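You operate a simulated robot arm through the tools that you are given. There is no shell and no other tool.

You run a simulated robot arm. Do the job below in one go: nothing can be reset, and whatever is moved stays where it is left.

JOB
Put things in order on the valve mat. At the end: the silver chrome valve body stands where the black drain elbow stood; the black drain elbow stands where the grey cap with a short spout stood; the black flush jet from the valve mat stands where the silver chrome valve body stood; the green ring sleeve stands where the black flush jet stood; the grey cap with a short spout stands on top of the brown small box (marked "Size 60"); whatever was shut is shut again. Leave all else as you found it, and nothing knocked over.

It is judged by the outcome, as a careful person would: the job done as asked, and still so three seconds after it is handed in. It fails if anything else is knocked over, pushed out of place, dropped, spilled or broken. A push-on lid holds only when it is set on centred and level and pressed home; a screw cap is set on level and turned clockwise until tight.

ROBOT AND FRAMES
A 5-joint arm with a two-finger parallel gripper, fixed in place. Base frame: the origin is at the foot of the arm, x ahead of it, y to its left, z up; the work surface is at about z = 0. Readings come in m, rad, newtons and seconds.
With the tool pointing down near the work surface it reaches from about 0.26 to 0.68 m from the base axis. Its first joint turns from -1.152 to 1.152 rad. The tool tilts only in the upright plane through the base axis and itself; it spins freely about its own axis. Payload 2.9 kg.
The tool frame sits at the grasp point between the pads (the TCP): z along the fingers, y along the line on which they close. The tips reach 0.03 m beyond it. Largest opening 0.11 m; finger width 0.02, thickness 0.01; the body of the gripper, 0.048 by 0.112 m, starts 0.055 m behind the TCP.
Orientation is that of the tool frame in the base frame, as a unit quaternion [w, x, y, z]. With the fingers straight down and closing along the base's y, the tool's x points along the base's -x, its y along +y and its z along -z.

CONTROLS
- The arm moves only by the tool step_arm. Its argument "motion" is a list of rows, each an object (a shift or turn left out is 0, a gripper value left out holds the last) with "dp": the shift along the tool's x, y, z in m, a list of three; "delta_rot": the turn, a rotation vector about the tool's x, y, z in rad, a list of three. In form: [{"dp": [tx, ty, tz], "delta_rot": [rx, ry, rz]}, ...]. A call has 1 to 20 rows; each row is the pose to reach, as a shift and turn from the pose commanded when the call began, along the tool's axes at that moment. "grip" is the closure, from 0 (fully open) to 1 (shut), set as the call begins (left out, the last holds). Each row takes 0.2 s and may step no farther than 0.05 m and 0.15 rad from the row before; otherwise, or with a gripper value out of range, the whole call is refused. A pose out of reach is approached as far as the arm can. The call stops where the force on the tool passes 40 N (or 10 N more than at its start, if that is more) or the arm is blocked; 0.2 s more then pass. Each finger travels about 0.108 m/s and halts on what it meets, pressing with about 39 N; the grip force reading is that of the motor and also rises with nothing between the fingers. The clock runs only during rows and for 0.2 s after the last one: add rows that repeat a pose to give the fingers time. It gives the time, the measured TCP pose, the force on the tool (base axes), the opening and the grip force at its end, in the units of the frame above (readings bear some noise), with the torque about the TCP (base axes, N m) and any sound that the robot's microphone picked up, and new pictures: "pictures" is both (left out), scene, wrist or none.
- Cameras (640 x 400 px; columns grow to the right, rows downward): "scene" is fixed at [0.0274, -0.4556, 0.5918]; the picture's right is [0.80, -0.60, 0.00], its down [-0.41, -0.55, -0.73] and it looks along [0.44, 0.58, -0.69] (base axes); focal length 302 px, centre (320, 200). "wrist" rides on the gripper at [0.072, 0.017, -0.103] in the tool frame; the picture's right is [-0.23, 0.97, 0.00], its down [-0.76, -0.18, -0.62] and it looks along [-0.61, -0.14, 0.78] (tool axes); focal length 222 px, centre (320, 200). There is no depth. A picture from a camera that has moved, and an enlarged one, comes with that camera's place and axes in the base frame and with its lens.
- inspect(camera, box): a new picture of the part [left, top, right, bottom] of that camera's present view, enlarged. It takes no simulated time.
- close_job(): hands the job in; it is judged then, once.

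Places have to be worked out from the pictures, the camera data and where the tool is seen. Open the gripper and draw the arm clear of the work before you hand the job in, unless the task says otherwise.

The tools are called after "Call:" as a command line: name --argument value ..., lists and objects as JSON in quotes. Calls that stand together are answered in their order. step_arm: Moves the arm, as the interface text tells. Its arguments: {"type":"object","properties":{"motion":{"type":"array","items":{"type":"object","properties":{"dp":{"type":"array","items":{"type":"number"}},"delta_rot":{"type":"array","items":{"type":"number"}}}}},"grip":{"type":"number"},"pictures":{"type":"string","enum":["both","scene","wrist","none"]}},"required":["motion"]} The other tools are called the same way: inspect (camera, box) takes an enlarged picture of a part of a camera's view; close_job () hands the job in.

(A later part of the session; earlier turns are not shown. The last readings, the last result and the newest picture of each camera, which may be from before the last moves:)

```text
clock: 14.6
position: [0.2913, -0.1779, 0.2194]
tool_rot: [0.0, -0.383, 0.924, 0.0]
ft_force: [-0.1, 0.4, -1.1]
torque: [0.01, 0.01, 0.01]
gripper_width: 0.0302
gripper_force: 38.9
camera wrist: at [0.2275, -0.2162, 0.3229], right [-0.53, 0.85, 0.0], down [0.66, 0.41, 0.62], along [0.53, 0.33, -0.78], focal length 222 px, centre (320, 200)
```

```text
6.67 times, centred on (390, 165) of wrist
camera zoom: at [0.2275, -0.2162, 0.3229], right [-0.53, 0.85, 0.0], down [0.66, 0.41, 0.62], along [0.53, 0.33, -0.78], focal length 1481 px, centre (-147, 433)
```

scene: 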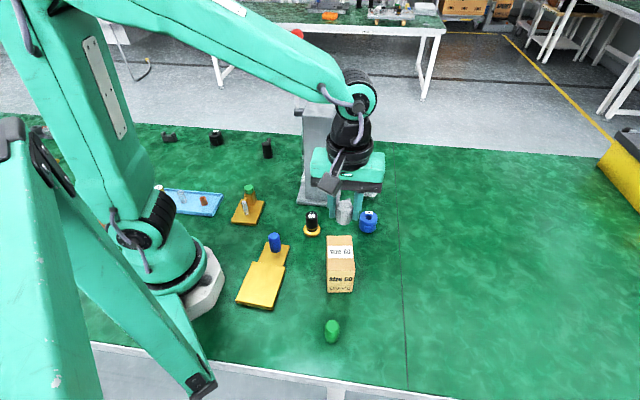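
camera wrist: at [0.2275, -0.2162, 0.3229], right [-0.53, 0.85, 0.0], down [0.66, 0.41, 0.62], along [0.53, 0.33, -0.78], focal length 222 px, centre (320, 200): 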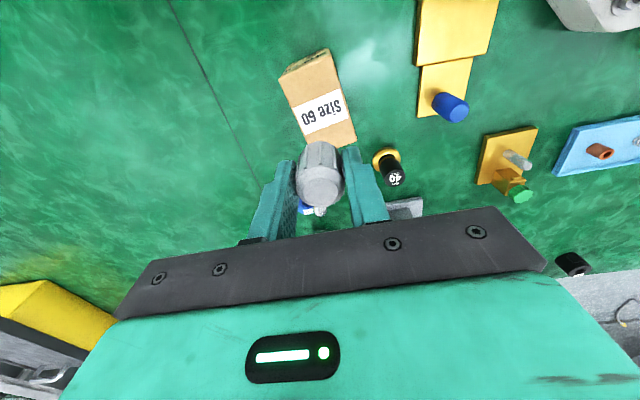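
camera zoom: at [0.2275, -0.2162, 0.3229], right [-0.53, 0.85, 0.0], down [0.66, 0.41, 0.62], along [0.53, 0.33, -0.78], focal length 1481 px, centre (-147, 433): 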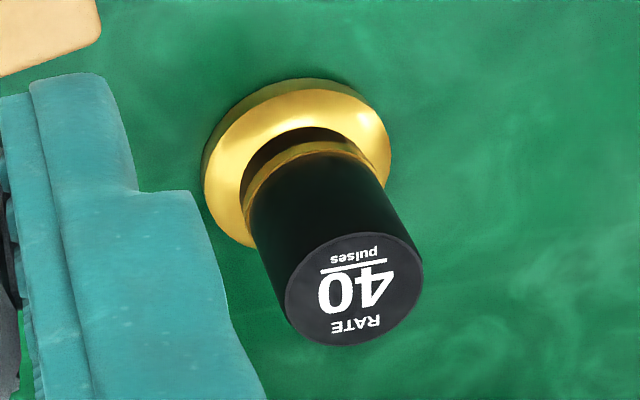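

The box centre lies within ~1.5 mm of beneath the TCP. I lower the cap to just above the box top (about z = 0.081).

Call:
step_arm --motion '[{"dp": [-0.0006, 0.0014, 0.035]}, {"dp": [-0.0006, 0.0014, 0.07]}, {"dp": [-0.0006, 0.0014, 0.09]}, {"dp": [-0.0006, 0.0014, 0.098]}, {"dp": [-0.0006, 0.0014, 0.098]}]' --pictures "both"

Call:
inspect --camera "scene" --box '[300, 200, 385, 300]'

```text
clock: 15.8
position: [0.2895, -0.1751, 0.1226]
tool_rot: [0.0, -0.383, 0.924, 0.0]
ft_force: [-5.5, 4.3, 20.2]
torque: [0.26, 0.31, 0.07]
gripper_width: 0.0301
gripper_force: 39.4
camera wrist: at [0.2259, -0.2145, 0.2268], right [-0.53, 0.85, 0.0], down [0.66, 0.41, 0.62], along [0.53, 0.33, -0.78], focal length 222 px, centre (320, 200)
```

scene: 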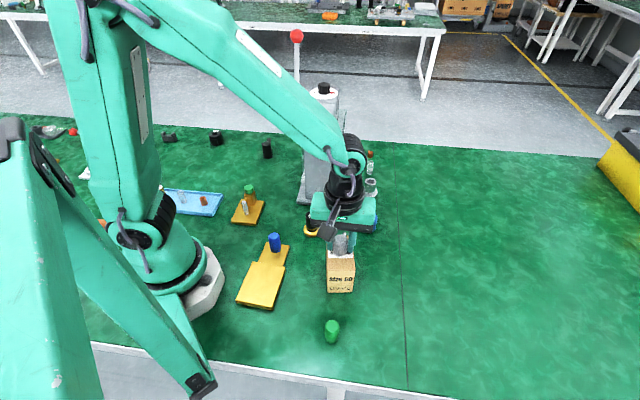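
wrist: 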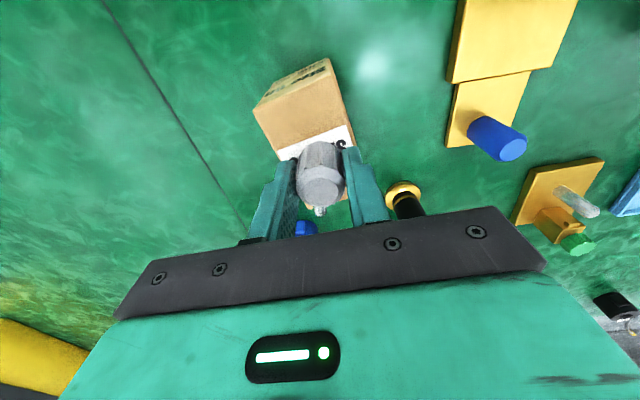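

```text
4.00 times, centred on (342, 250) of scene
camera zoom: at [0.0273, -0.4556, 0.5919], right [0.8, -0.6, 0.0], down [-0.41, -0.55, -0.73], along [0.44, 0.58, -0.69], focal length 1208 px, centre (230, 0)
```

zoom: 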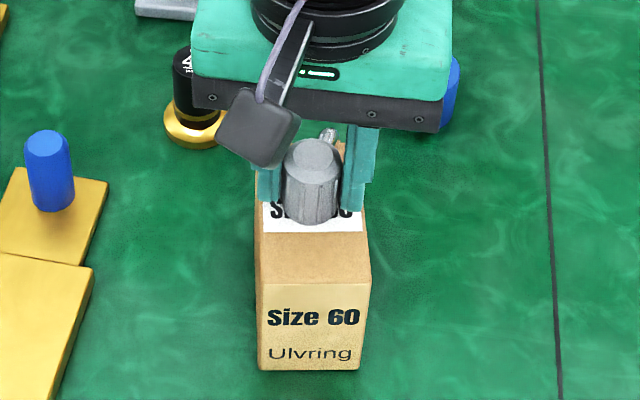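

Contact came a little earlier than expected (20 N), so the box top is a few mm higher. I ease up 2 mm to take the load off before releasing.

Call:
step_arm --motion '[{"dp": [0, 0, -0.002]}, {"dp": [0, 0, -0.002]}]' --pictures "none"

```text
clock: 16.4
position: [0.2893, -0.1756, 0.1239]
tool_rot: [0.0, -0.382, 0.924, 0.0]
ft_force: [-0.1, 0.0, -0.8]
torque: [0.0, 0.01, 0.0]
gripper_width: 0.0301
gripper_force: 38.9
```

Call:
step_arm --motion '[{"dp": [0, 0, 0.0008]}, {"dp": [0, 0, 0.0008]}]' --pictures "none"

```text
clock: 17.0
position: [0.2885, -0.1755, 0.1243]
tool_rot: [0.0, -0.382, 0.924, 0.0]
ft_force: [-0.3, 0.2, -0.9]
torque: [-0.01, 0.04, 0.02]
gripper_width: 0.0303
gripper_force: 38.7
```

Call:
step_arm --motion '[{"dp": [0, 0, 0.0006]}, {"dp": [0, 0, 0.0006]}]' --pictures "none"

```text
clock: 17.6
position: [0.2904, -0.1751, 0.1236]
tool_rot: [0.0, -0.383, 0.924, -0.001]
ft_force: [-0.7, -0.3, -1.9]
torque: [-0.02, -0.01, 0.01]
gripper_width: 0.0298
gripper_force: 39.0
```

Force is near zero with the cap within half a millimetre of the box top; I release it.

Call:
step_arm --motion '[{"dp": [0, 0, 0]}, {"dp": [0, 0, 0]}, {"dp": [0, 0, 0]}, {"dp": [0, 0, 0]}]' --grip 0 --pictures "both"

Call:
inspect --camera "scene" --box '[300, 200, 385, 300]'

```text
clock: 18.6
position: [0.2899, -0.1754, 0.1229]
tool_rot: [-0.001, -0.381, 0.924, 0.0]
ft_force: [0.0, -0.3, -1.5]
torque: [-0.01, 0.01, -0.02]
gripper_width: 0.1099
gripper_force: 0.0
camera wrist: at [0.2258, -0.2143, 0.2271], right [-0.53, 0.85, 0.0], down [0.66, 0.41, 0.62], along [0.53, 0.33, -0.78], focal length 222 px, centre (320, 200)
```

scene: 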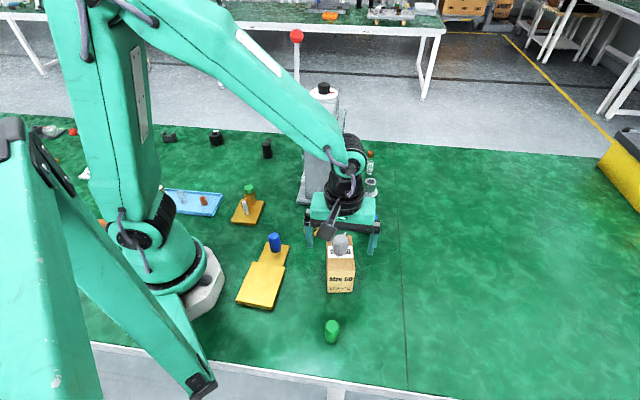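
wrist: 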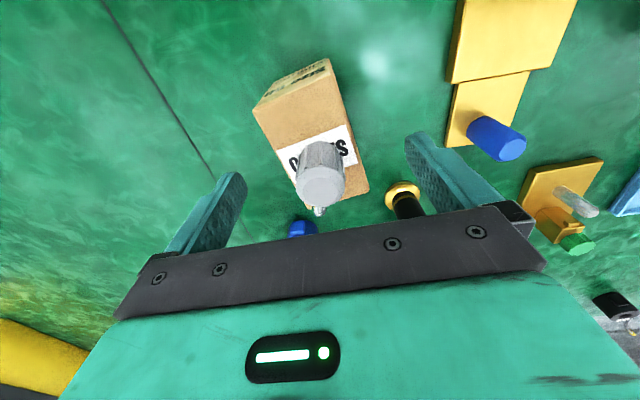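

```text
4.00 times, centred on (342, 250) of scene
camera zoom: at [0.0274, -0.4556, 0.5918], right [0.8, -0.6, 0.0], down [-0.41, -0.55, -0.73], along [0.44, 0.58, -0.69], focal length 1208 px, centre (230, 0)
```

zoom: 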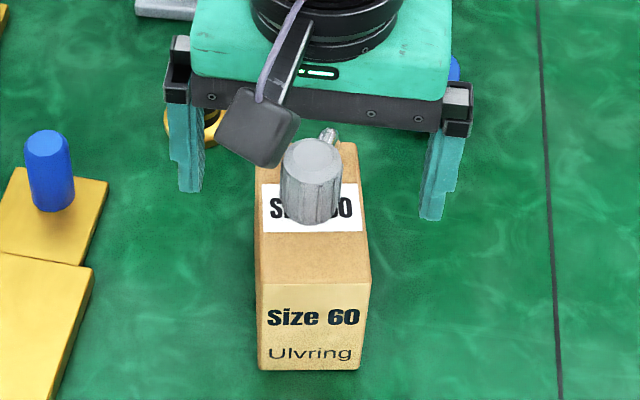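

The cap stands upright on the box. Now I raise the arm and go back past the press to hover over the elbow, estimated at (0.393, 0.3205).

Call:
step_arm --motion '[{"dp": [0, 0, -0.04]}, {"dp": [0, 0, -0.085]}, {"dp": [0, 0, -0.1274]}, {"dp": [-0.0358, 0.0325, -0.1274]}, {"dp": [-0.0716, 0.0651, -0.1274]}, {"dp": [-0.1074, 0.0976, -0.1274]}, {"dp": [-0.1433, 0.1301, -0.1274]}, {"dp": [-0.1791, 0.1626, -0.1274]}, {"dp": [-0.2149, 0.1952, -0.1274]}, {"dp": [-0.2507, 0.2277, -0.1274]}, {"dp": [-0.2865, 0.2602, -0.1274]}, {"dp": [-0.3323, 0.266, -0.1274]}, {"dp": [-0.3782, 0.2717, -0.1274]}, {"dp": [-0.424, 0.2775, -0.1274]}, {"dp": [-0.424, 0.2775, -0.1274]}]' --pictures "both"

Call:
inspect --camera "wrist" --box '[270, 70, 370, 150]'

Call:
inspect --camera "scene" --box '[300, 200, 385, 300]'

```text
clock: 21.8
position: [0.3925, 0.3205, 0.2525]
tool_rot: [0.0, -0.383, 0.924, 0.0]
ft_force: [0.4, -0.4, 0.8]
torque: [0.03, 0.0, 0.02]
gripper_width: 0.1099
gripper_force: 0.0
camera wrist: at [0.3291, 0.2819, 0.3558], right [-0.53, 0.85, 0.0], down [0.66, 0.41, 0.62], along [0.53, 0.33, -0.78], focal length 222 px, centre (320, 200)
```

scene: 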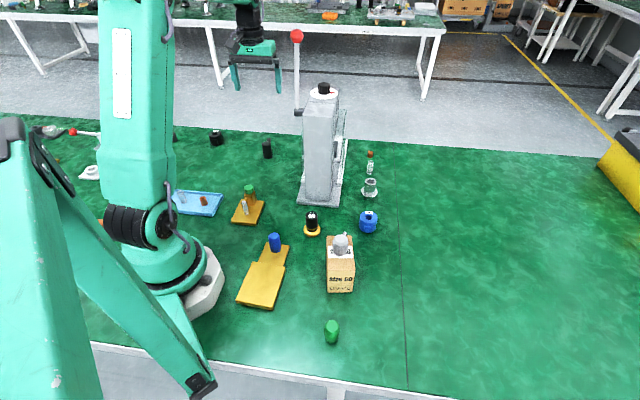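
wrist: 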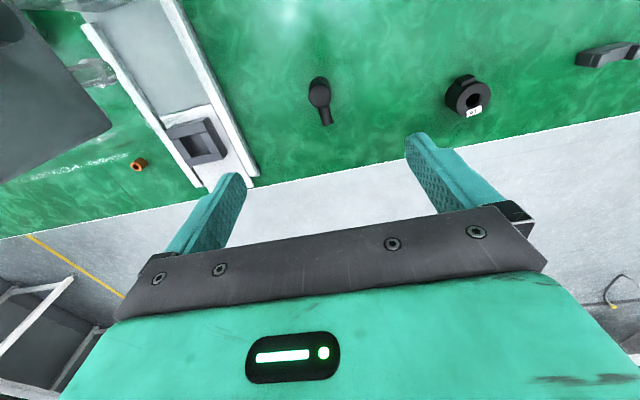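

```text
5.00 times, centred on (320, 110) of wrist
camera zoom: at [0.3291, 0.2819, 0.3558], right [-0.53, 0.85, 0.0], down [0.66, 0.41, 0.62], along [0.53, 0.33, -0.78], focal length 1111 px, centre (320, 650)
```

zoom: 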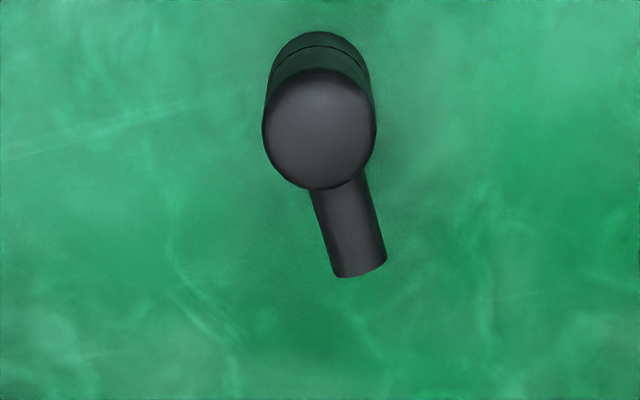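

```text
4.00 times, centred on (342, 250) of scene
camera zoom: at [0.0274, -0.4556, 0.5918], right [0.8, -0.6, 0.0], down [-0.41, -0.55, -0.73], along [0.44, 0.58, -0.69], focal length 1208 px, centre (230, 0)
```

zoom: 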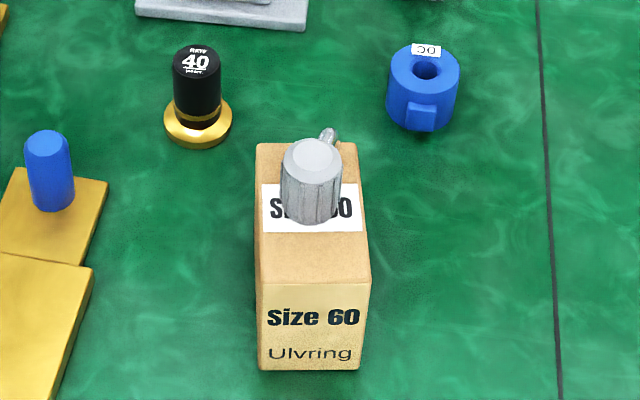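

The cap is standing properly on the box. The elbow is right under the TCP (within 1 mm); I descend to z = 0.037 around it.

Call:
step_arm --motion '[{"dp": [0.001, 0, 0.045]}, {"dp": [0.001, 0, 0.09]}, {"dp": [0.001, 0, 0.135]}, {"dp": [0.001, 0, 0.175]}, {"dp": [0.001, 0, 0.2]}, {"dp": [0.001, 0, 0.213]}, {"dp": [0.001, 0, 0.213]}]' --pictures "both"

Call:
inspect --camera "wrist" --box '[220, 110, 440, 230]'

```text
clock: 23.4
position: [0.392, 0.3191, 0.0377]
tool_rot: [0.0, -0.382, 0.924, 0.0]
ft_force: [-0.3, -1.0, -0.2]
torque: [0.01, -0.04, 0.0]
gripper_width: 0.1098
gripper_force: 0.0
camera wrist: at [0.3287, 0.2804, 0.1424], right [-0.53, 0.85, 0.0], down [0.66, 0.41, 0.62], along [0.53, 0.33, -0.78], focal length 222 px, centre (320, 200)
```

scene: 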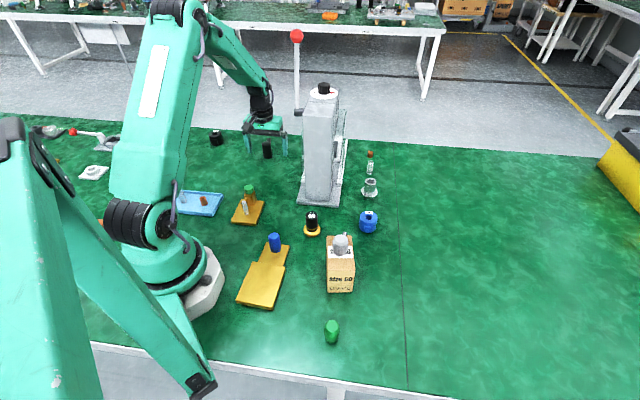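
wrist: 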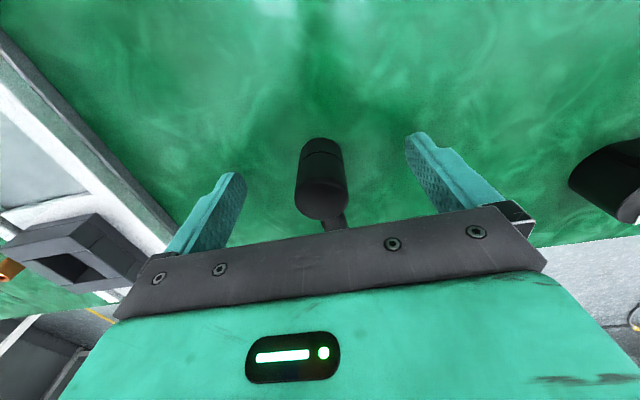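

```text
2.91 times, centred on (330, 170) of wrist
camera zoom: at [0.3287, 0.2804, 0.1424], right [-0.53, 0.85, 0.0], down [0.66, 0.41, 0.62], along [0.53, 0.33, -0.78], focal length 646 px, centre (291, 287)
```

zoom: 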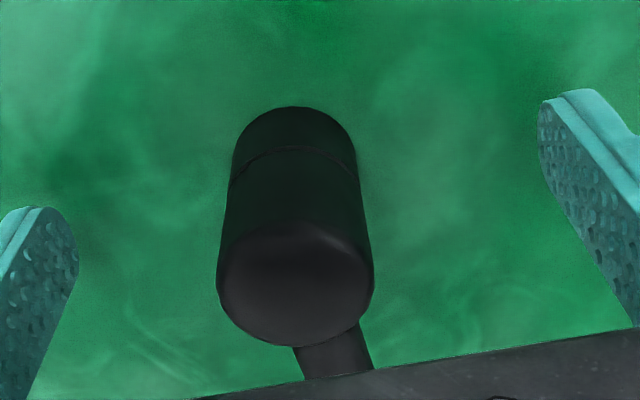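

The elbow is centred between the pads with the spout pointing clear of them. Closing the gripper.

Call:
step_arm --motion '[{"dp": [0, 0, 0]}, {"dp": [0, 0, 0]}, {"dp": [0, 0, 0]}, {"dp": [0, 0, 0]}]' --grip 1 --pictures "both"

Call:
inspect --camera "wrist" --box '[220, 110, 440, 230]'

```text
clock: 24.4
position: [0.3919, 0.3203, 0.0383]
tool_rot: [0.0, -0.382, 0.924, 0.0]
ft_force: [-0.3, -0.2, -0.5]
torque: [0.02, -0.02, -0.01]
gripper_width: 0.0287
gripper_force: 39.1
camera wrist: at [0.3287, 0.2804, 0.1427], right [-0.53, 0.85, 0.0], down [0.66, 0.41, 0.62], along [0.53, 0.33, -0.78], focal length 222 px, centre (320, 200)
```

scene: 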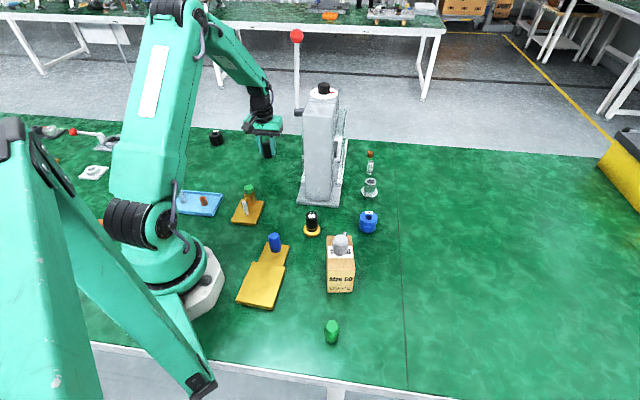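
wrist: 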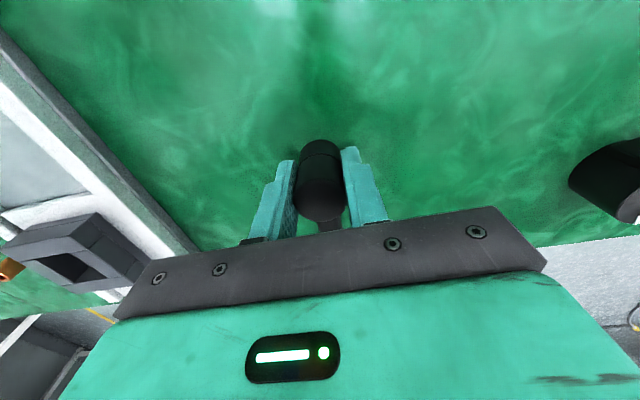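

```text
2.91 times, centred on (330, 170) of wrist
camera zoom: at [0.3287, 0.2804, 0.1427], right [-0.53, 0.85, 0.0], down [0.66, 0.41, 0.62], along [0.53, 0.33, -0.78], focal length 646 px, centre (291, 287)
```

zoom: 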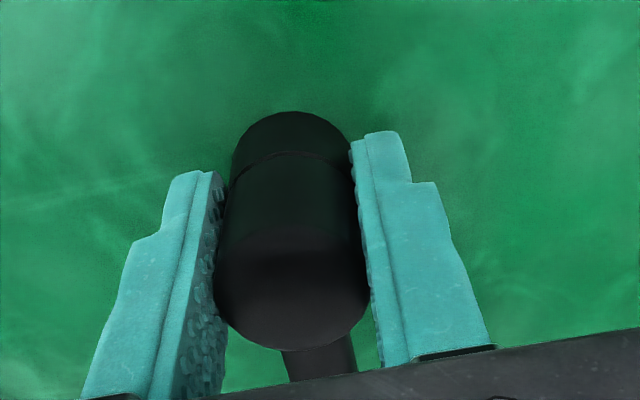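

Grip is firm (width 0.0287 m). I lift the elbow, carry it to the cap's former place (TCP target about (0.3086, 0.2123)), and come down to just above the table.

Call:
step_arm --motion '[{"dp": [0, 0, -0.03]}, {"dp": [0, 0, -0.07]}, {"dp": [0, 0, -0.1]}, {"dp": [0.0338, -0.0042, -0.1]}, {"dp": [0.0676, -0.0084, -0.1]}, {"dp": [0.1014, -0.0126, -0.1]}, {"dp": [0.1352, -0.0168, -0.1]}, {"dp": [0.1352, -0.0168, -0.1]}, {"dp": [0.1352, -0.0168, -0.06]}, {"dp": [0.1352, -0.0168, -0.02]}, {"dp": [0.1352, -0.0168, -0.003]}, {"dp": [0.1352, -0.0168, -0.003]}]' --pictures "both"

Call:
inspect --camera "scene" --box '[230, 140, 300, 200]'

```text
clock: 27.0
position: [0.3079, 0.2121, 0.0405]
tool_rot: [0.0, -0.382, 0.924, 0.0]
ft_force: [-0.5, -0.1, -0.6]
torque: [-0.02, 0.0, 0.0]
gripper_width: 0.0289
gripper_force: 38.8
camera wrist: at [0.2448, 0.1728, 0.1433], right [-0.53, 0.85, 0.0], down [0.66, 0.41, 0.62], along [0.53, 0.33, -0.78], focal length 222 px, centre (320, 200)
```

scene: 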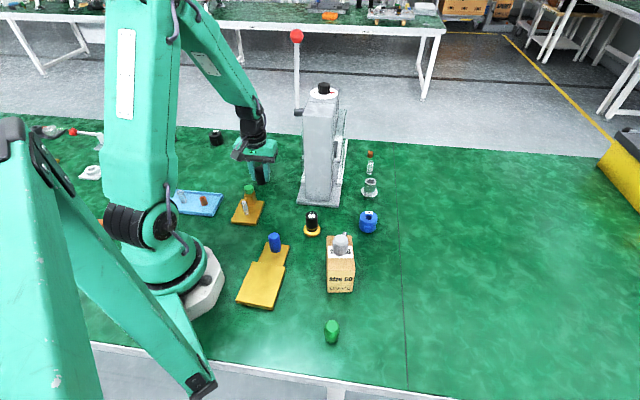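
wrist: 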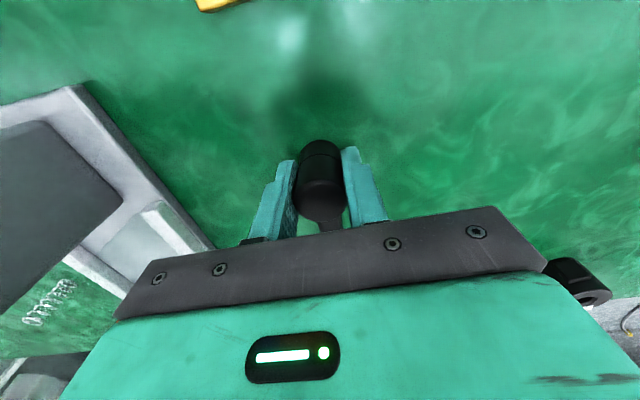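

```text
6.67 times, centred on (265, 170) of scene
camera zoom: at [0.0274, -0.4556, 0.5918], right [0.8, -0.6, 0.0], down [-0.41, -0.55, -0.73], along [0.44, 0.58, -0.69], focal length 2014 px, centre (687, 400)
```

zoom: 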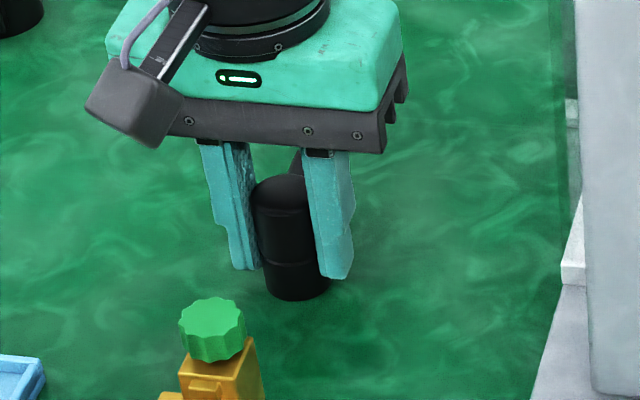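

No contact yet; I lower the last 2.5 mm and check the force.

Call:
step_arm --motion '[{"dp": [0, 0, 0.0015]}, {"dp": [0, 0, 0.0026]}, {"dp": [0, 0, 0.0026]}]' --pictures "none"

```text
clock: 27.8
position: [0.3078, 0.2118, 0.0384]
tool_rot: [0.002, -0.383, 0.924, 0.001]
ft_force: [-7.3, -4.7, 26.6]
torque: [-0.13, 0.19, -0.03]
gripper_width: 0.0286
gripper_force: 38.8
```

Call:
step_arm --motion '[{"dp": [0, 0, -0.0012]}, {"dp": [0, 0, -0.0012]}]' --pictures "none"

```text
clock: 28.4
position: [0.3084, 0.2119, 0.0379]
tool_rot: [0.0, -0.381, 0.924, 0.0]
ft_force: [1.2, -4.1, 3.4]
torque: [-0.06, -0.1, -0.04]
gripper_width: 0.0289
gripper_force: 39.5
```

Light contact only (about 3 N). Releasing the elbow.

Call:
step_arm --motion '[{"dp": [0, 0, 0]}, {"dp": [0, 0, 0]}, {"dp": [0, 0, 0]}, {"dp": [0, 0, 0]}]' --grip 0 --pictures "both"

Call:
inspect --camera "wrist" --box '[220, 110, 440, 230]'

```text
clock: 29.4
position: [0.3091, 0.2123, 0.0391]
tool_rot: [0.001, -0.382, 0.924, -0.001]
ft_force: [-0.4, -0.4, 0.0]
torque: [-0.03, 0.0, -0.01]
gripper_width: 0.1101
gripper_force: 0.0
camera wrist: at [0.245, 0.1735, 0.1425], right [-0.53, 0.85, 0.0], down [0.66, 0.41, 0.62], along [0.53, 0.33, -0.78], focal length 222 px, centre (320, 200)
```

scene: 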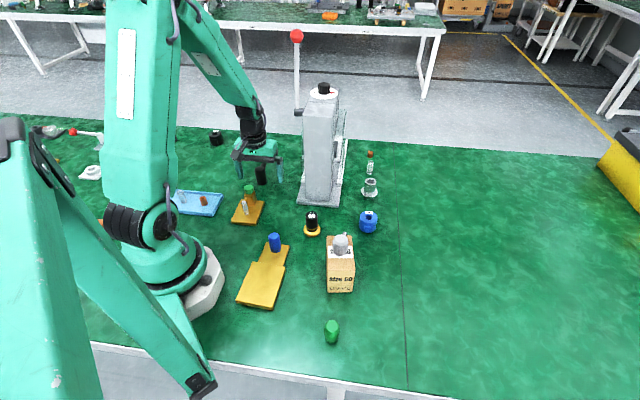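
wrist: 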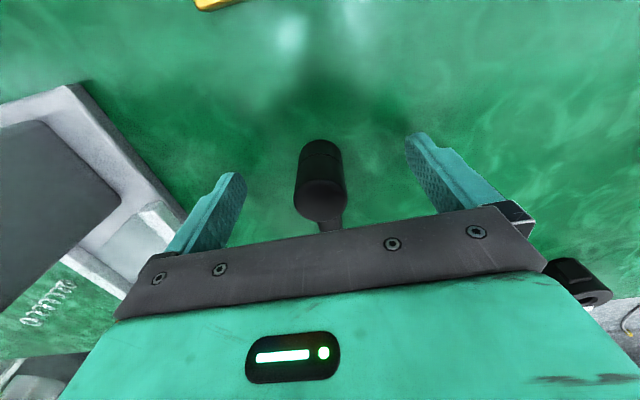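

```text
2.91 times, centred on (330, 170) of wrist
camera zoom: at [0.245, 0.1735, 0.1425], right [-0.53, 0.85, 0.0], down [0.66, 0.41, 0.62], along [0.53, 0.33, -0.78], focal length 646 px, centre (291, 287)
```

zoom: 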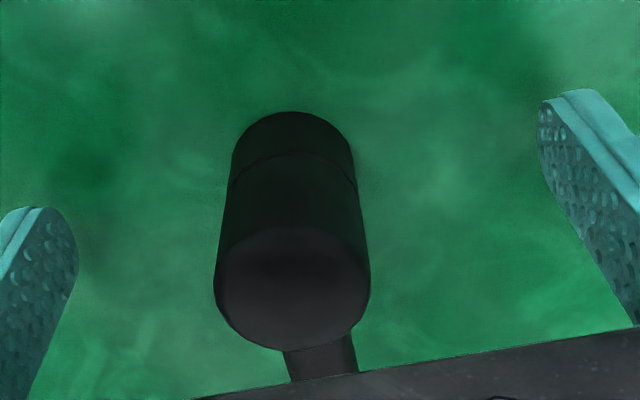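

The elbow stands upright at the cap's old place. Now I lift and go around in front of the press to a waypoint right of it, (0.36, -0.13), keeping well clear of the column.

Call:
step_arm --motion '[{"dp": [0, 0, -0.0423]}, {"dp": [0, 0, -0.0846]}, {"dp": [0, 0, -0.1269]}, {"dp": [0, 0, -0.1692]}, {"dp": [0, 0, -0.2114]}, {"dp": [0.0312, -0.0288, -0.2114]}, {"dp": [0.0625, -0.0576, -0.2114]}, {"dp": [0.0937, -0.0864, -0.2114]}, {"dp": [0.125, -0.1152, -0.2114]}, {"dp": [0.1562, -0.144, -0.2114]}, {"dp": [0.1727, -0.1888, -0.2114]}, {"dp": [0.1892, -0.2336, -0.2114]}, {"dp": [0.2057, -0.2784, -0.2114]}, {"dp": [0.2057, -0.2784, -0.2114]}]' --pictures "both"

Call:
inspect --camera "scene" --box '[230, 140, 300, 200]'

Call:
inspect --camera "wrist" --box '[220, 60, 420, 210]'

```text
clock: 32.4
position: [0.3616, -0.1325, 0.2514]
tool_rot: [0.0, -0.383, 0.924, 0.0]
ft_force: [-0.1, 0.5, -0.2]
torque: [-0.02, 0.03, 0.05]
gripper_width: 0.11
gripper_force: 0.2
camera wrist: at [0.2976, -0.171, 0.355], right [-0.53, 0.85, 0.0], down [0.66, 0.41, 0.62], along [0.53, 0.33, -0.78], focal length 222 px, centre (320, 200)
```

scene: 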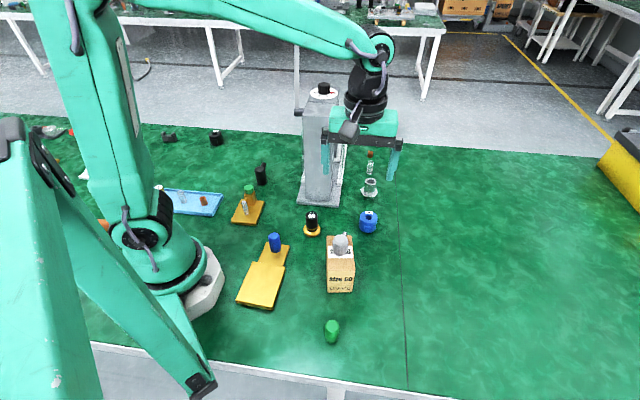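
wrist: 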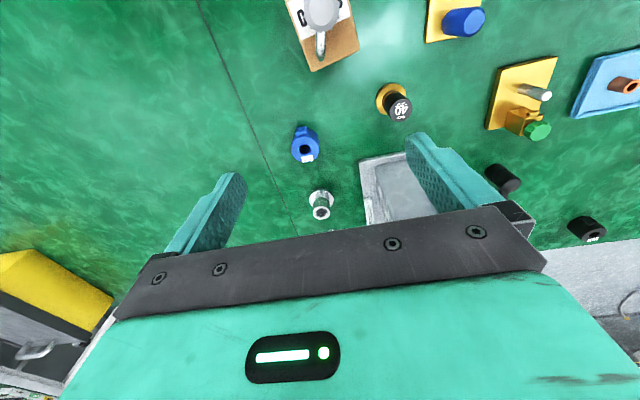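

```text
6.67 times, centred on (265, 170) of scene
camera zoom: at [0.0274, -0.4556, 0.5918], right [0.8, -0.6, 0.0], down [-0.41, -0.55, -0.73], along [0.44, 0.58, -0.69], focal length 2014 px, centre (687, 400)
```

zoom: 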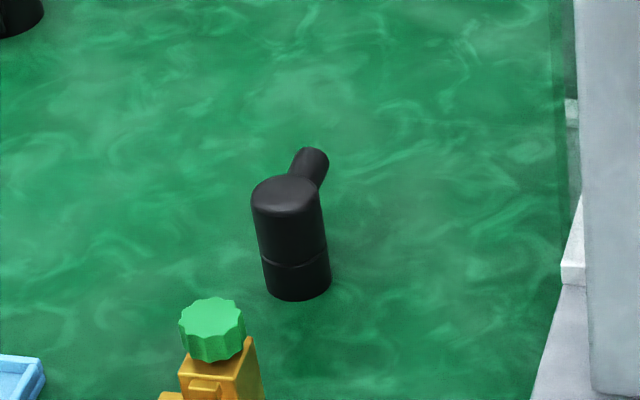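

```text
2.67 times, centred on (320, 135) of wrist
camera zoom: at [0.2976, -0.171, 0.355], right [-0.53, 0.85, 0.0], down [0.66, 0.41, 0.62], along [0.53, 0.33, -0.78], focal length 592 px, centre (320, 373)
```

zoom: 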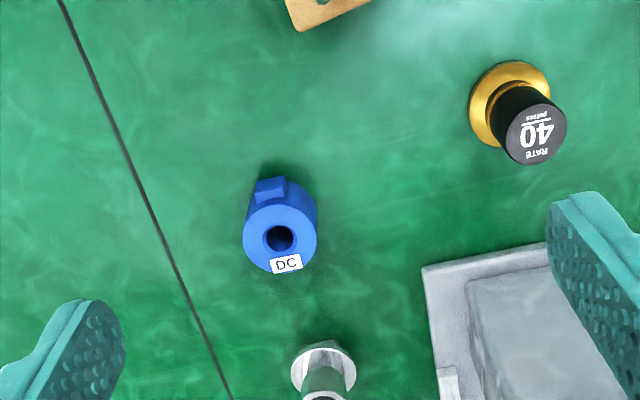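

The elbow stands right where the cap stood. I zoom on the chrome body from here to locate it.

Call:
inspect --camera "wrist" --box '[295, 180, 350, 230]'

```text
8.00 times, centred on (322, 205) of wrist
camera zoom: at [0.2976, -0.171, 0.355], right [-0.53, 0.85, 0.0], down [0.66, 0.41, 0.62], along [0.53, 0.33, -0.78], focal length 1777 px, centre (300, 160)
```

zoom: 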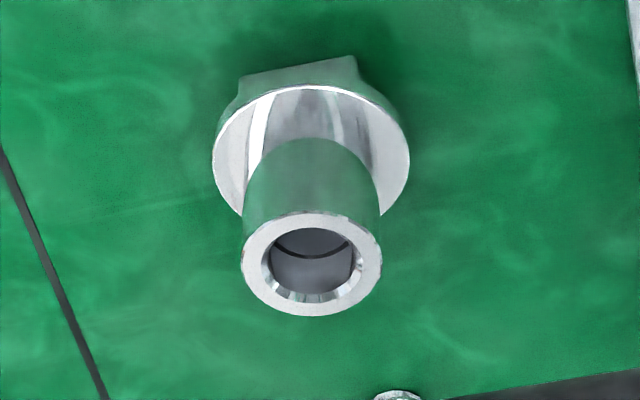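

Chrome body is at about (0.5225, -0.028). I spin the wrist a quarter turn here (so the fingers will close parallel to the press side and the camera stays away from it), then move above the chrome body.

Call:
step_arm --motion '[{"delta_rot": [0, 0, -0.1428]}, {"delta_rot": [0, 0, -0.2856]}, {"delta_rot": [0, 0, -0.4284]}, {"delta_rot": [0, 0, -0.5712]}, {"delta_rot": [0, 0, -0.714]}, {"delta_rot": [0, 0, -0.8568]}, {"delta_rot": [0, 0, -0.9996]}, {"delta_rot": [0, 0, -1.1424]}, {"delta_rot": [0, 0, -1.2852]}, {"delta_rot": [0, 0, -1.428]}, {"delta_rot": [0, 0, -1.5708]}, {"dp": [-0.0468, -0.0107, 0], "delta_rot": [0, 0, -1.5708]}, {"dp": [-0.0935, -0.0214, 0], "delta_rot": [0, 0, -1.5708]}, {"dp": [-0.1403, -0.0321, 0], "delta_rot": [0, 0, -1.5708]}, {"dp": [-0.187, -0.0428, 0], "delta_rot": [0, 0, -1.5708]}, {"dp": [-0.187, -0.0428, 0], "delta_rot": [0, 0, -1.5708]}]' --pictures "both"

Call:
inspect --camera "wrist" --box '[250, 50, 390, 150]'

```text
clock: 35.8
position: [0.5202, -0.0285, 0.2497]
tool_rot: [0.0, 0.924, -0.383, 0.001]
ft_force: [0.1, 0.8, 0.1]
torque: [-0.02, 0.0, -0.04]
gripper_width: 0.1102
gripper_force: 0.0
camera wrist: at [0.5596, -0.0915, 0.3539], right [-0.85, -0.53, 0.0], down [-0.41, 0.66, 0.62], along [-0.33, 0.53, -0.78], focal length 222 px, centre (320, 200)
```

scene: 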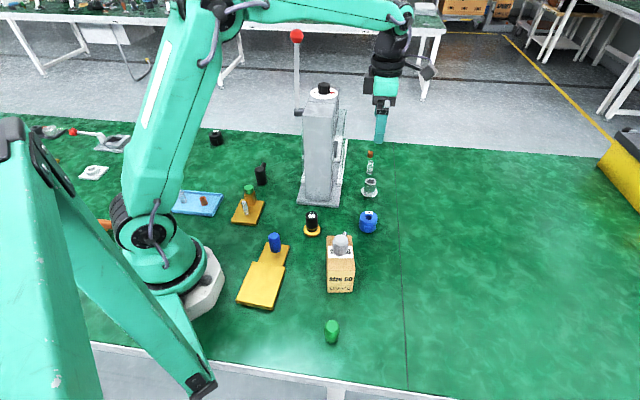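
wrist: 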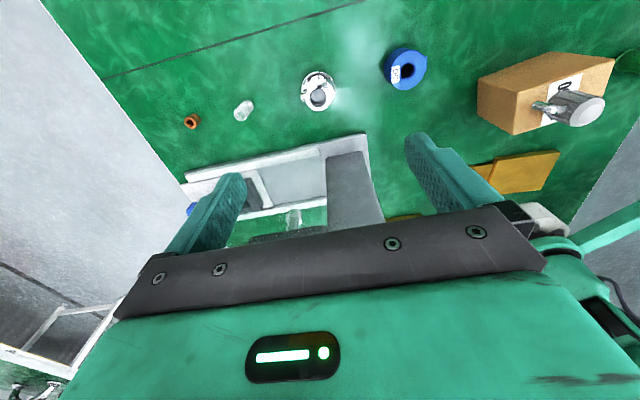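

```text
4.00 times, centred on (320, 100) of wrist
camera zoom: at [0.5596, -0.0915, 0.3539], right [-0.85, -0.53, 0.0], down [-0.41, 0.66, 0.62], along [-0.33, 0.53, -0.78], focal length 888 px, centre (320, 600)
```

zoom: 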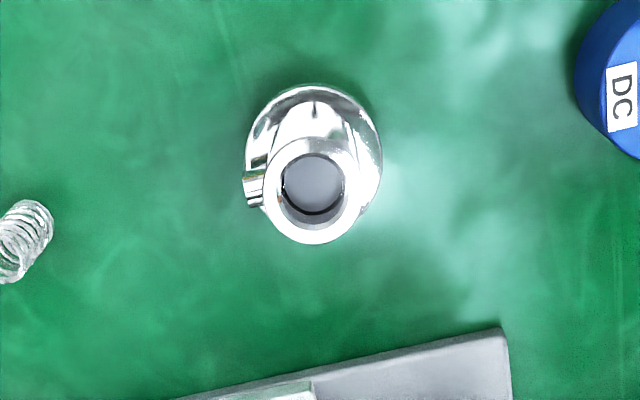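

Call:
inspect --camera "wrist" --box '[295, 65, 345, 115]'

Call:
inspect --camera "scene" --box '[340, 60, 440, 210]'

```text
8.00 times, centred on (320, 90) of wrist
camera zoom: at [0.5596, -0.0915, 0.3539], right [-0.85, -0.53, 0.0], down [-0.41, 0.66, 0.62], along [-0.33, 0.53, -0.78], focal length 1777 px, centre (320, 1080)
```

zoom: 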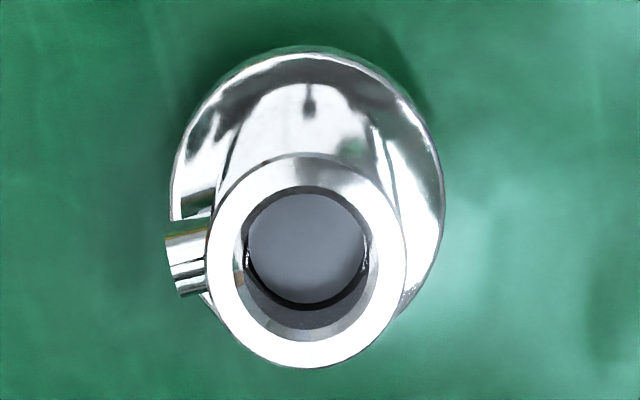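

```text
2.67 times, centred on (390, 135) of scene
camera zoom: at [0.0275, -0.4556, 0.5918], right [0.8, -0.6, 0.0], down [-0.41, -0.55, -0.73], along [0.44, 0.58, -0.69], focal length 806 px, centre (133, 373)
```

zoom: 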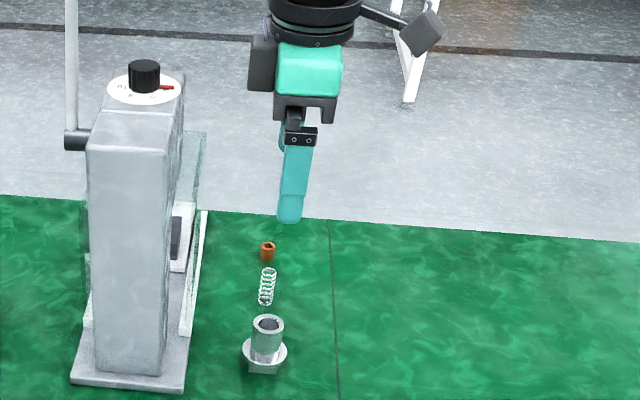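

A side nub on the chrome body points along azimuth 45°, exactly where this finger orientation would press, so I turn back to closing across it (perpendicular to the nub) and part-close the fingers to 0.07 m to keep clear of the press rail.

Call:
step_arm --motion '[{"dp": [0.0018, -0.0018, 0], "delta_rot": [0, 0, 0.1428]}, {"dp": [0.0018, -0.0018, 0], "delta_rot": [0, 0, 0.2856]}, {"dp": [0.0018, -0.0018, 0], "delta_rot": [0, 0, 0.4284]}, {"dp": [0.0018, -0.0018, 0], "delta_rot": [0, 0, 0.5712]}, {"dp": [0.0018, -0.0018, 0], "delta_rot": [0, 0, 0.714]}, {"dp": [0.0018, -0.0018, 0], "delta_rot": [0, 0, 0.8568]}, {"dp": [0.0018, -0.0018, 0], "delta_rot": [0, 0, 0.9996]}, {"dp": [0.0018, -0.0018, 0], "delta_rot": [0, 0, 1.1424]}, {"dp": [0.0018, -0.0018, 0], "delta_rot": [0, 0, 1.2852]}, {"dp": [0.0018, -0.0018, 0], "delta_rot": [0, 0, 1.428]}, {"dp": [0.0018, -0.0018, 0], "delta_rot": [0, 0, 1.5708]}, {"dp": [0.0018, -0.0018, 0], "delta_rot": [0, 0, 1.5708]}]' --grip 0.36 --pictures "both"

Call:
inspect --camera "wrist" --box '[290, 60, 350, 120]'

```text
clock: 38.4
position: [0.5233, -0.0291, 0.2517]
tool_rot: [-0.001, -0.382, 0.924, 0.0]
ft_force: [-0.1, -0.3, 0.0]
torque: [0.01, -0.02, 0.0]
gripper_width: 0.0704
gripper_force: 0.1
camera wrist: at [0.4603, -0.0672, 0.3547], right [-0.53, 0.85, 0.0], down [0.67, 0.41, 0.62], along [0.53, 0.33, -0.78], focal length 222 px, centre (320, 200)
```

scene: 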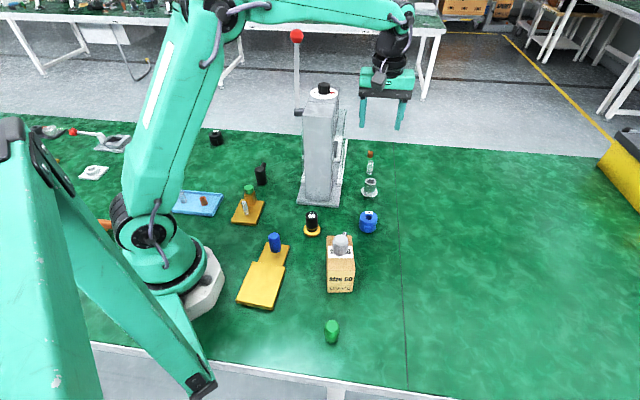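
wrist: 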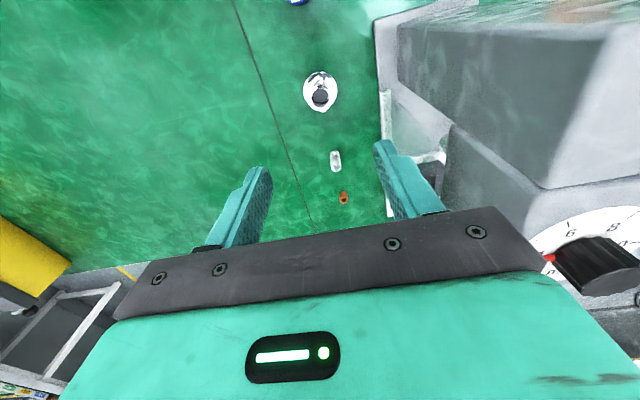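

```text
6.67 times, centred on (320, 90) of wrist
camera zoom: at [0.4603, -0.0672, 0.3547], right [-0.53, 0.85, 0.0], down [0.67, 0.41, 0.62], along [0.53, 0.33, -0.78], focal length 1481 px, centre (320, 933)
```

zoom: 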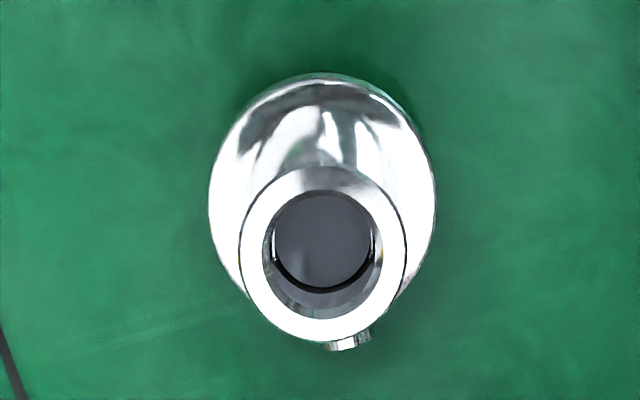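

The chrome body is within 1 mm of beneath the TCP, with its nub pointing clear of the fingers. I descend part way, watching clearance to the press.

Call:
step_arm --motion '[{"dp": [0.0006, 0.0007, 0.04]}, {"dp": [0.0006, 0.0007, 0.08]}, {"dp": [0.0006, 0.0007, 0.12]}, {"dp": [0.0006, 0.0007, 0.145]}, {"dp": [0.0006, 0.0007, 0.145]}]' --pictures "both"

Call:
inspect --camera "scene" --box '[280, 50, 430, 210]'

Call:
inspect --camera "wrist" --box '[220, 80, 420, 230]'

```text
clock: 39.6
position: [0.525, -0.0293, 0.104]
tool_rot: [0.0, -0.383, 0.924, 0.0]
ft_force: [-0.4, -0.3, 0.1]
torque: [0.03, -0.01, 0.01]
gripper_width: 0.0704
gripper_force: 0.0
camera wrist: at [0.4612, -0.0687, 0.209], right [-0.53, 0.85, 0.0], down [0.66, 0.41, 0.62], along [0.53, 0.33, -0.78], focal length 222 px, centre (320, 200)
```

scene: 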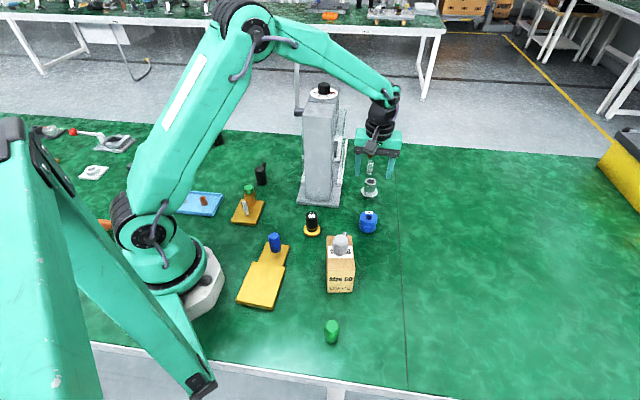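
wrist: 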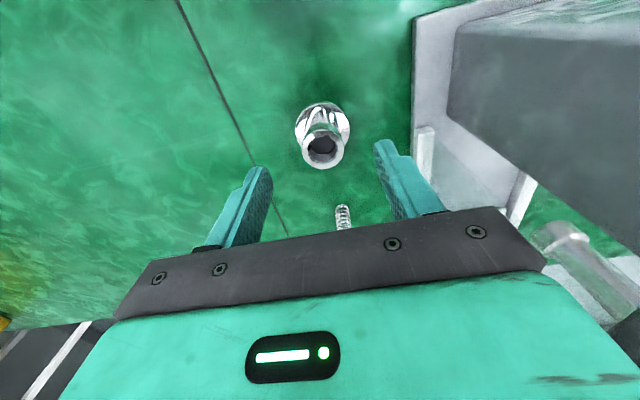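

```text
2.50 times, centred on (355, 130) of scene
camera zoom: at [0.0274, -0.4556, 0.5918], right [0.8, -0.6, 0.0], down [-0.41, -0.55, -0.73], along [0.44, 0.58, -0.69], focal length 755 px, centre (232, 375)
```

zoom: 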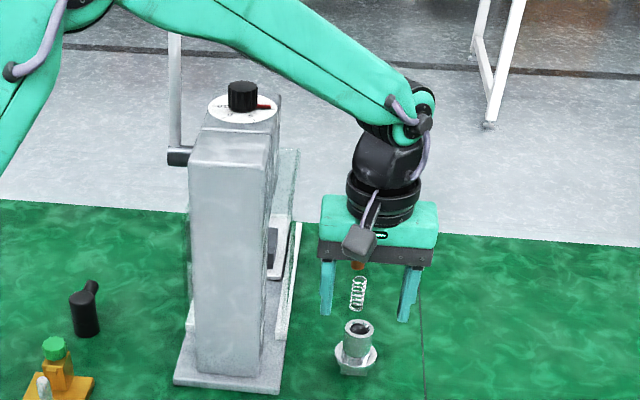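

```text
2.67 times, centred on (320, 155) of wrist
camera zoom: at [0.4612, -0.0687, 0.209], right [-0.53, 0.85, 0.0], down [0.66, 0.41, 0.62], along [0.53, 0.33, -0.78], focal length 592 px, centre (320, 320)
```

zoom: 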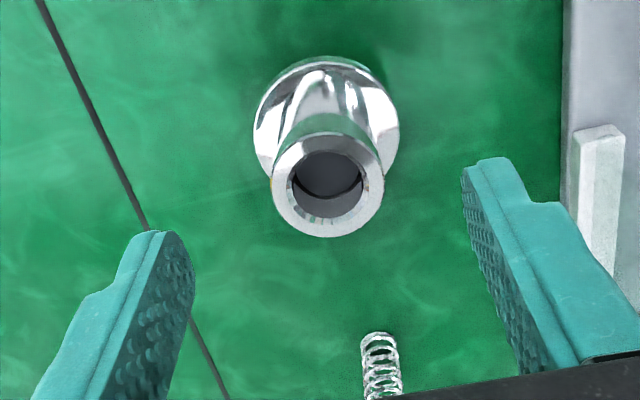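

Clearances look good. A small +2 mm correction toward the press side, then down to z = 0.056 so the fingertips stay above the flange.

Call:
step_arm --motion '[{"dp": [0.0008, 0.002, 0.02]}, {"dp": [0.0008, 0.002, 0.04]}, {"dp": [0.0008, 0.002, 0.049]}, {"dp": [0.0008, 0.002, 0.049]}]' --pictures "both"

Call:
inspect --camera "scene" --box '[280, 50, 430, 210]'

Call:
inspect --camera "wrist" --box '[220, 100, 420, 240]'

```text
clock: 40.6
position: [0.5213, -0.0289, 0.056]
tool_rot: [0.001, -0.384, 0.923, 0.0]
ft_force: [0.6, -0.1, 0.3]
torque: [0.0, -0.02, 0.02]
gripper_width: 0.0704
gripper_force: 0.1
camera wrist: at [0.4578, -0.0673, 0.1591], right [-0.53, 0.85, 0.0], down [0.66, 0.41, 0.62], along [0.53, 0.33, -0.78], focal length 222 px, centre (320, 200)
```

scene: 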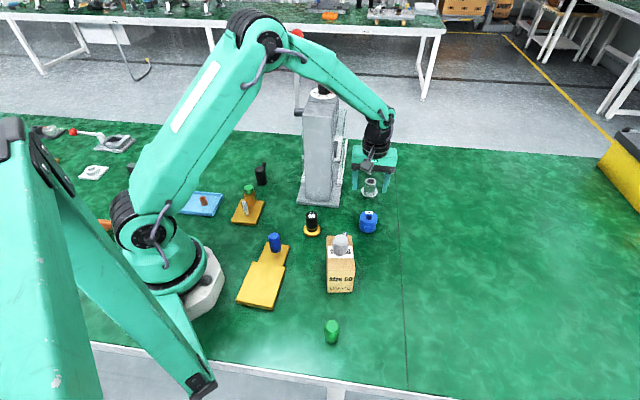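
wrist: 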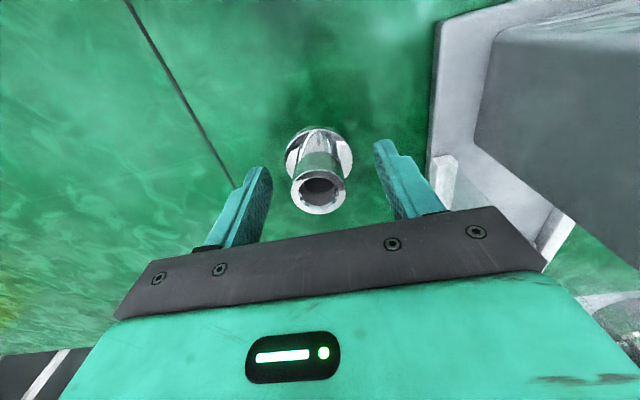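

```text
2.50 times, centred on (355, 130) of scene
camera zoom: at [0.0274, -0.4556, 0.5918], right [0.8, -0.6, 0.0], down [-0.41, -0.55, -0.73], along [0.44, 0.58, -0.69], focal length 755 px, centre (232, 375)
```

zoom: 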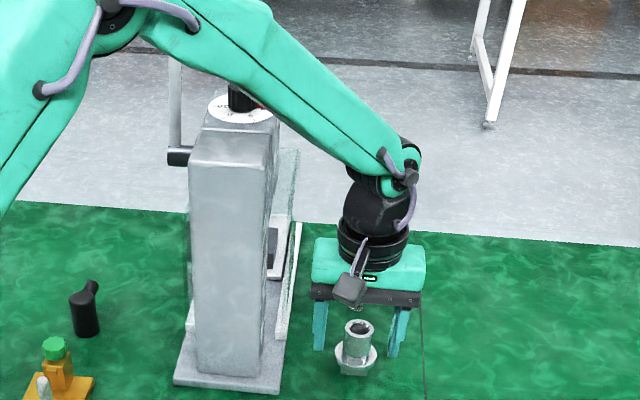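

```text
2.86 times, centred on (320, 170) of wrist
camera zoom: at [0.4578, -0.0673, 0.1591], right [-0.53, 0.85, 0.0], down [0.66, 0.41, 0.62], along [0.53, 0.33, -0.78], focal length 635 px, centre (320, 286)
```

zoom: 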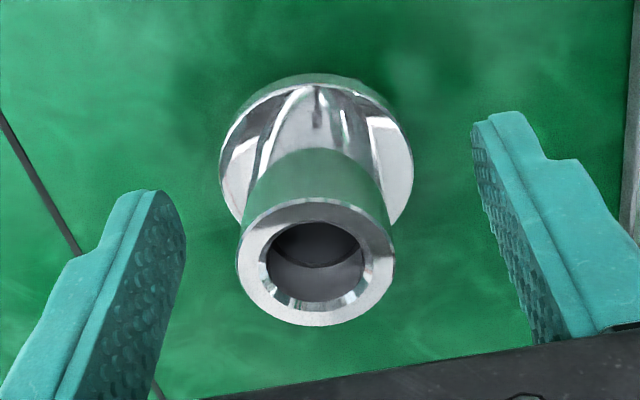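

The chrome body is centred between the fingers (within 1 mm). Closing.

Call:
step_arm --motion '[{"dp": [0, 0, 0]}, {"dp": [0, 0, 0]}, {"dp": [0, 0, 0]}, {"dp": [0, 0, 0]}]' --grip 1 --pictures "both"

Call:
inspect --camera "wrist" --box '[220, 100, 420, 240]'

Call:
inspect --camera "scene" --box '[340, 140, 410, 210]'

```text
clock: 41.6
position: [0.5222, -0.0275, 0.0556]
tool_rot: [0.0, -0.382, 0.924, 0.0]
ft_force: [1.3, -1.0, 0.1]
torque: [-0.02, -0.05, -0.04]
gripper_width: 0.0316
gripper_force: 39.0
camera wrist: at [0.4579, -0.0673, 0.1594], right [-0.53, 0.85, 0.0], down [0.66, 0.41, 0.62], along [0.53, 0.33, -0.78], focal length 222 px, centre (320, 200)
```

scene: 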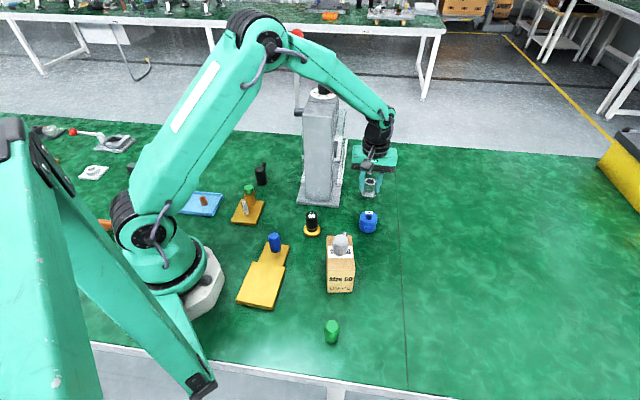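
wrist: 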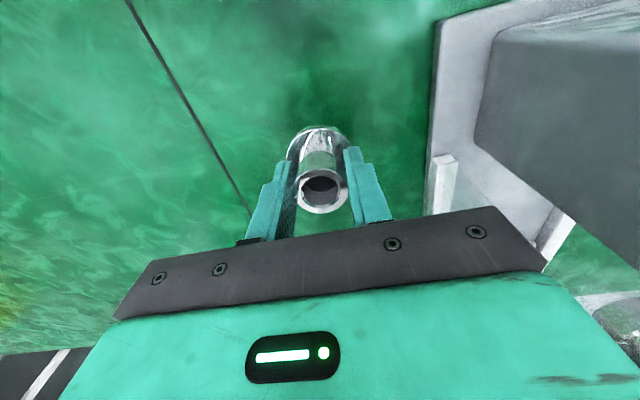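

```text
2.86 times, centred on (320, 170) of wrist
camera zoom: at [0.4579, -0.0673, 0.1594], right [-0.53, 0.85, 0.0], down [0.66, 0.41, 0.62], along [0.53, 0.33, -0.78], focal length 635 px, centre (320, 286)
```

zoom: 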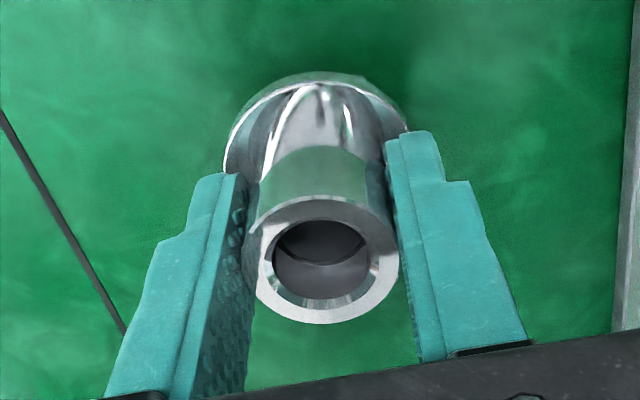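

```text
5.71 times, centred on (375, 175) of scene
camera zoom: at [0.0274, -0.4556, 0.5918], right [0.8, -0.6, 0.0], down [-0.41, -0.55, -0.73], along [0.44, 0.58, -0.69], focal length 1726 px, centre (6, 343)
```

zoom: 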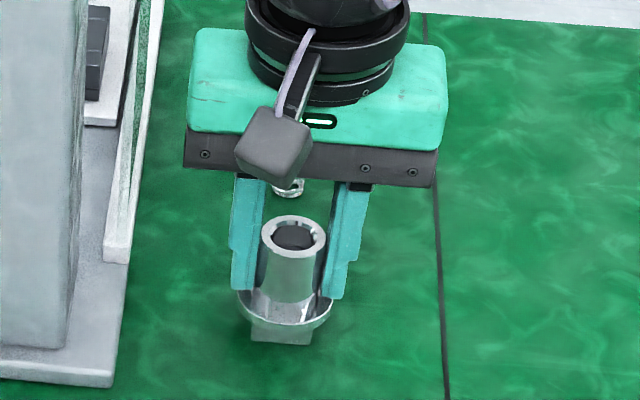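

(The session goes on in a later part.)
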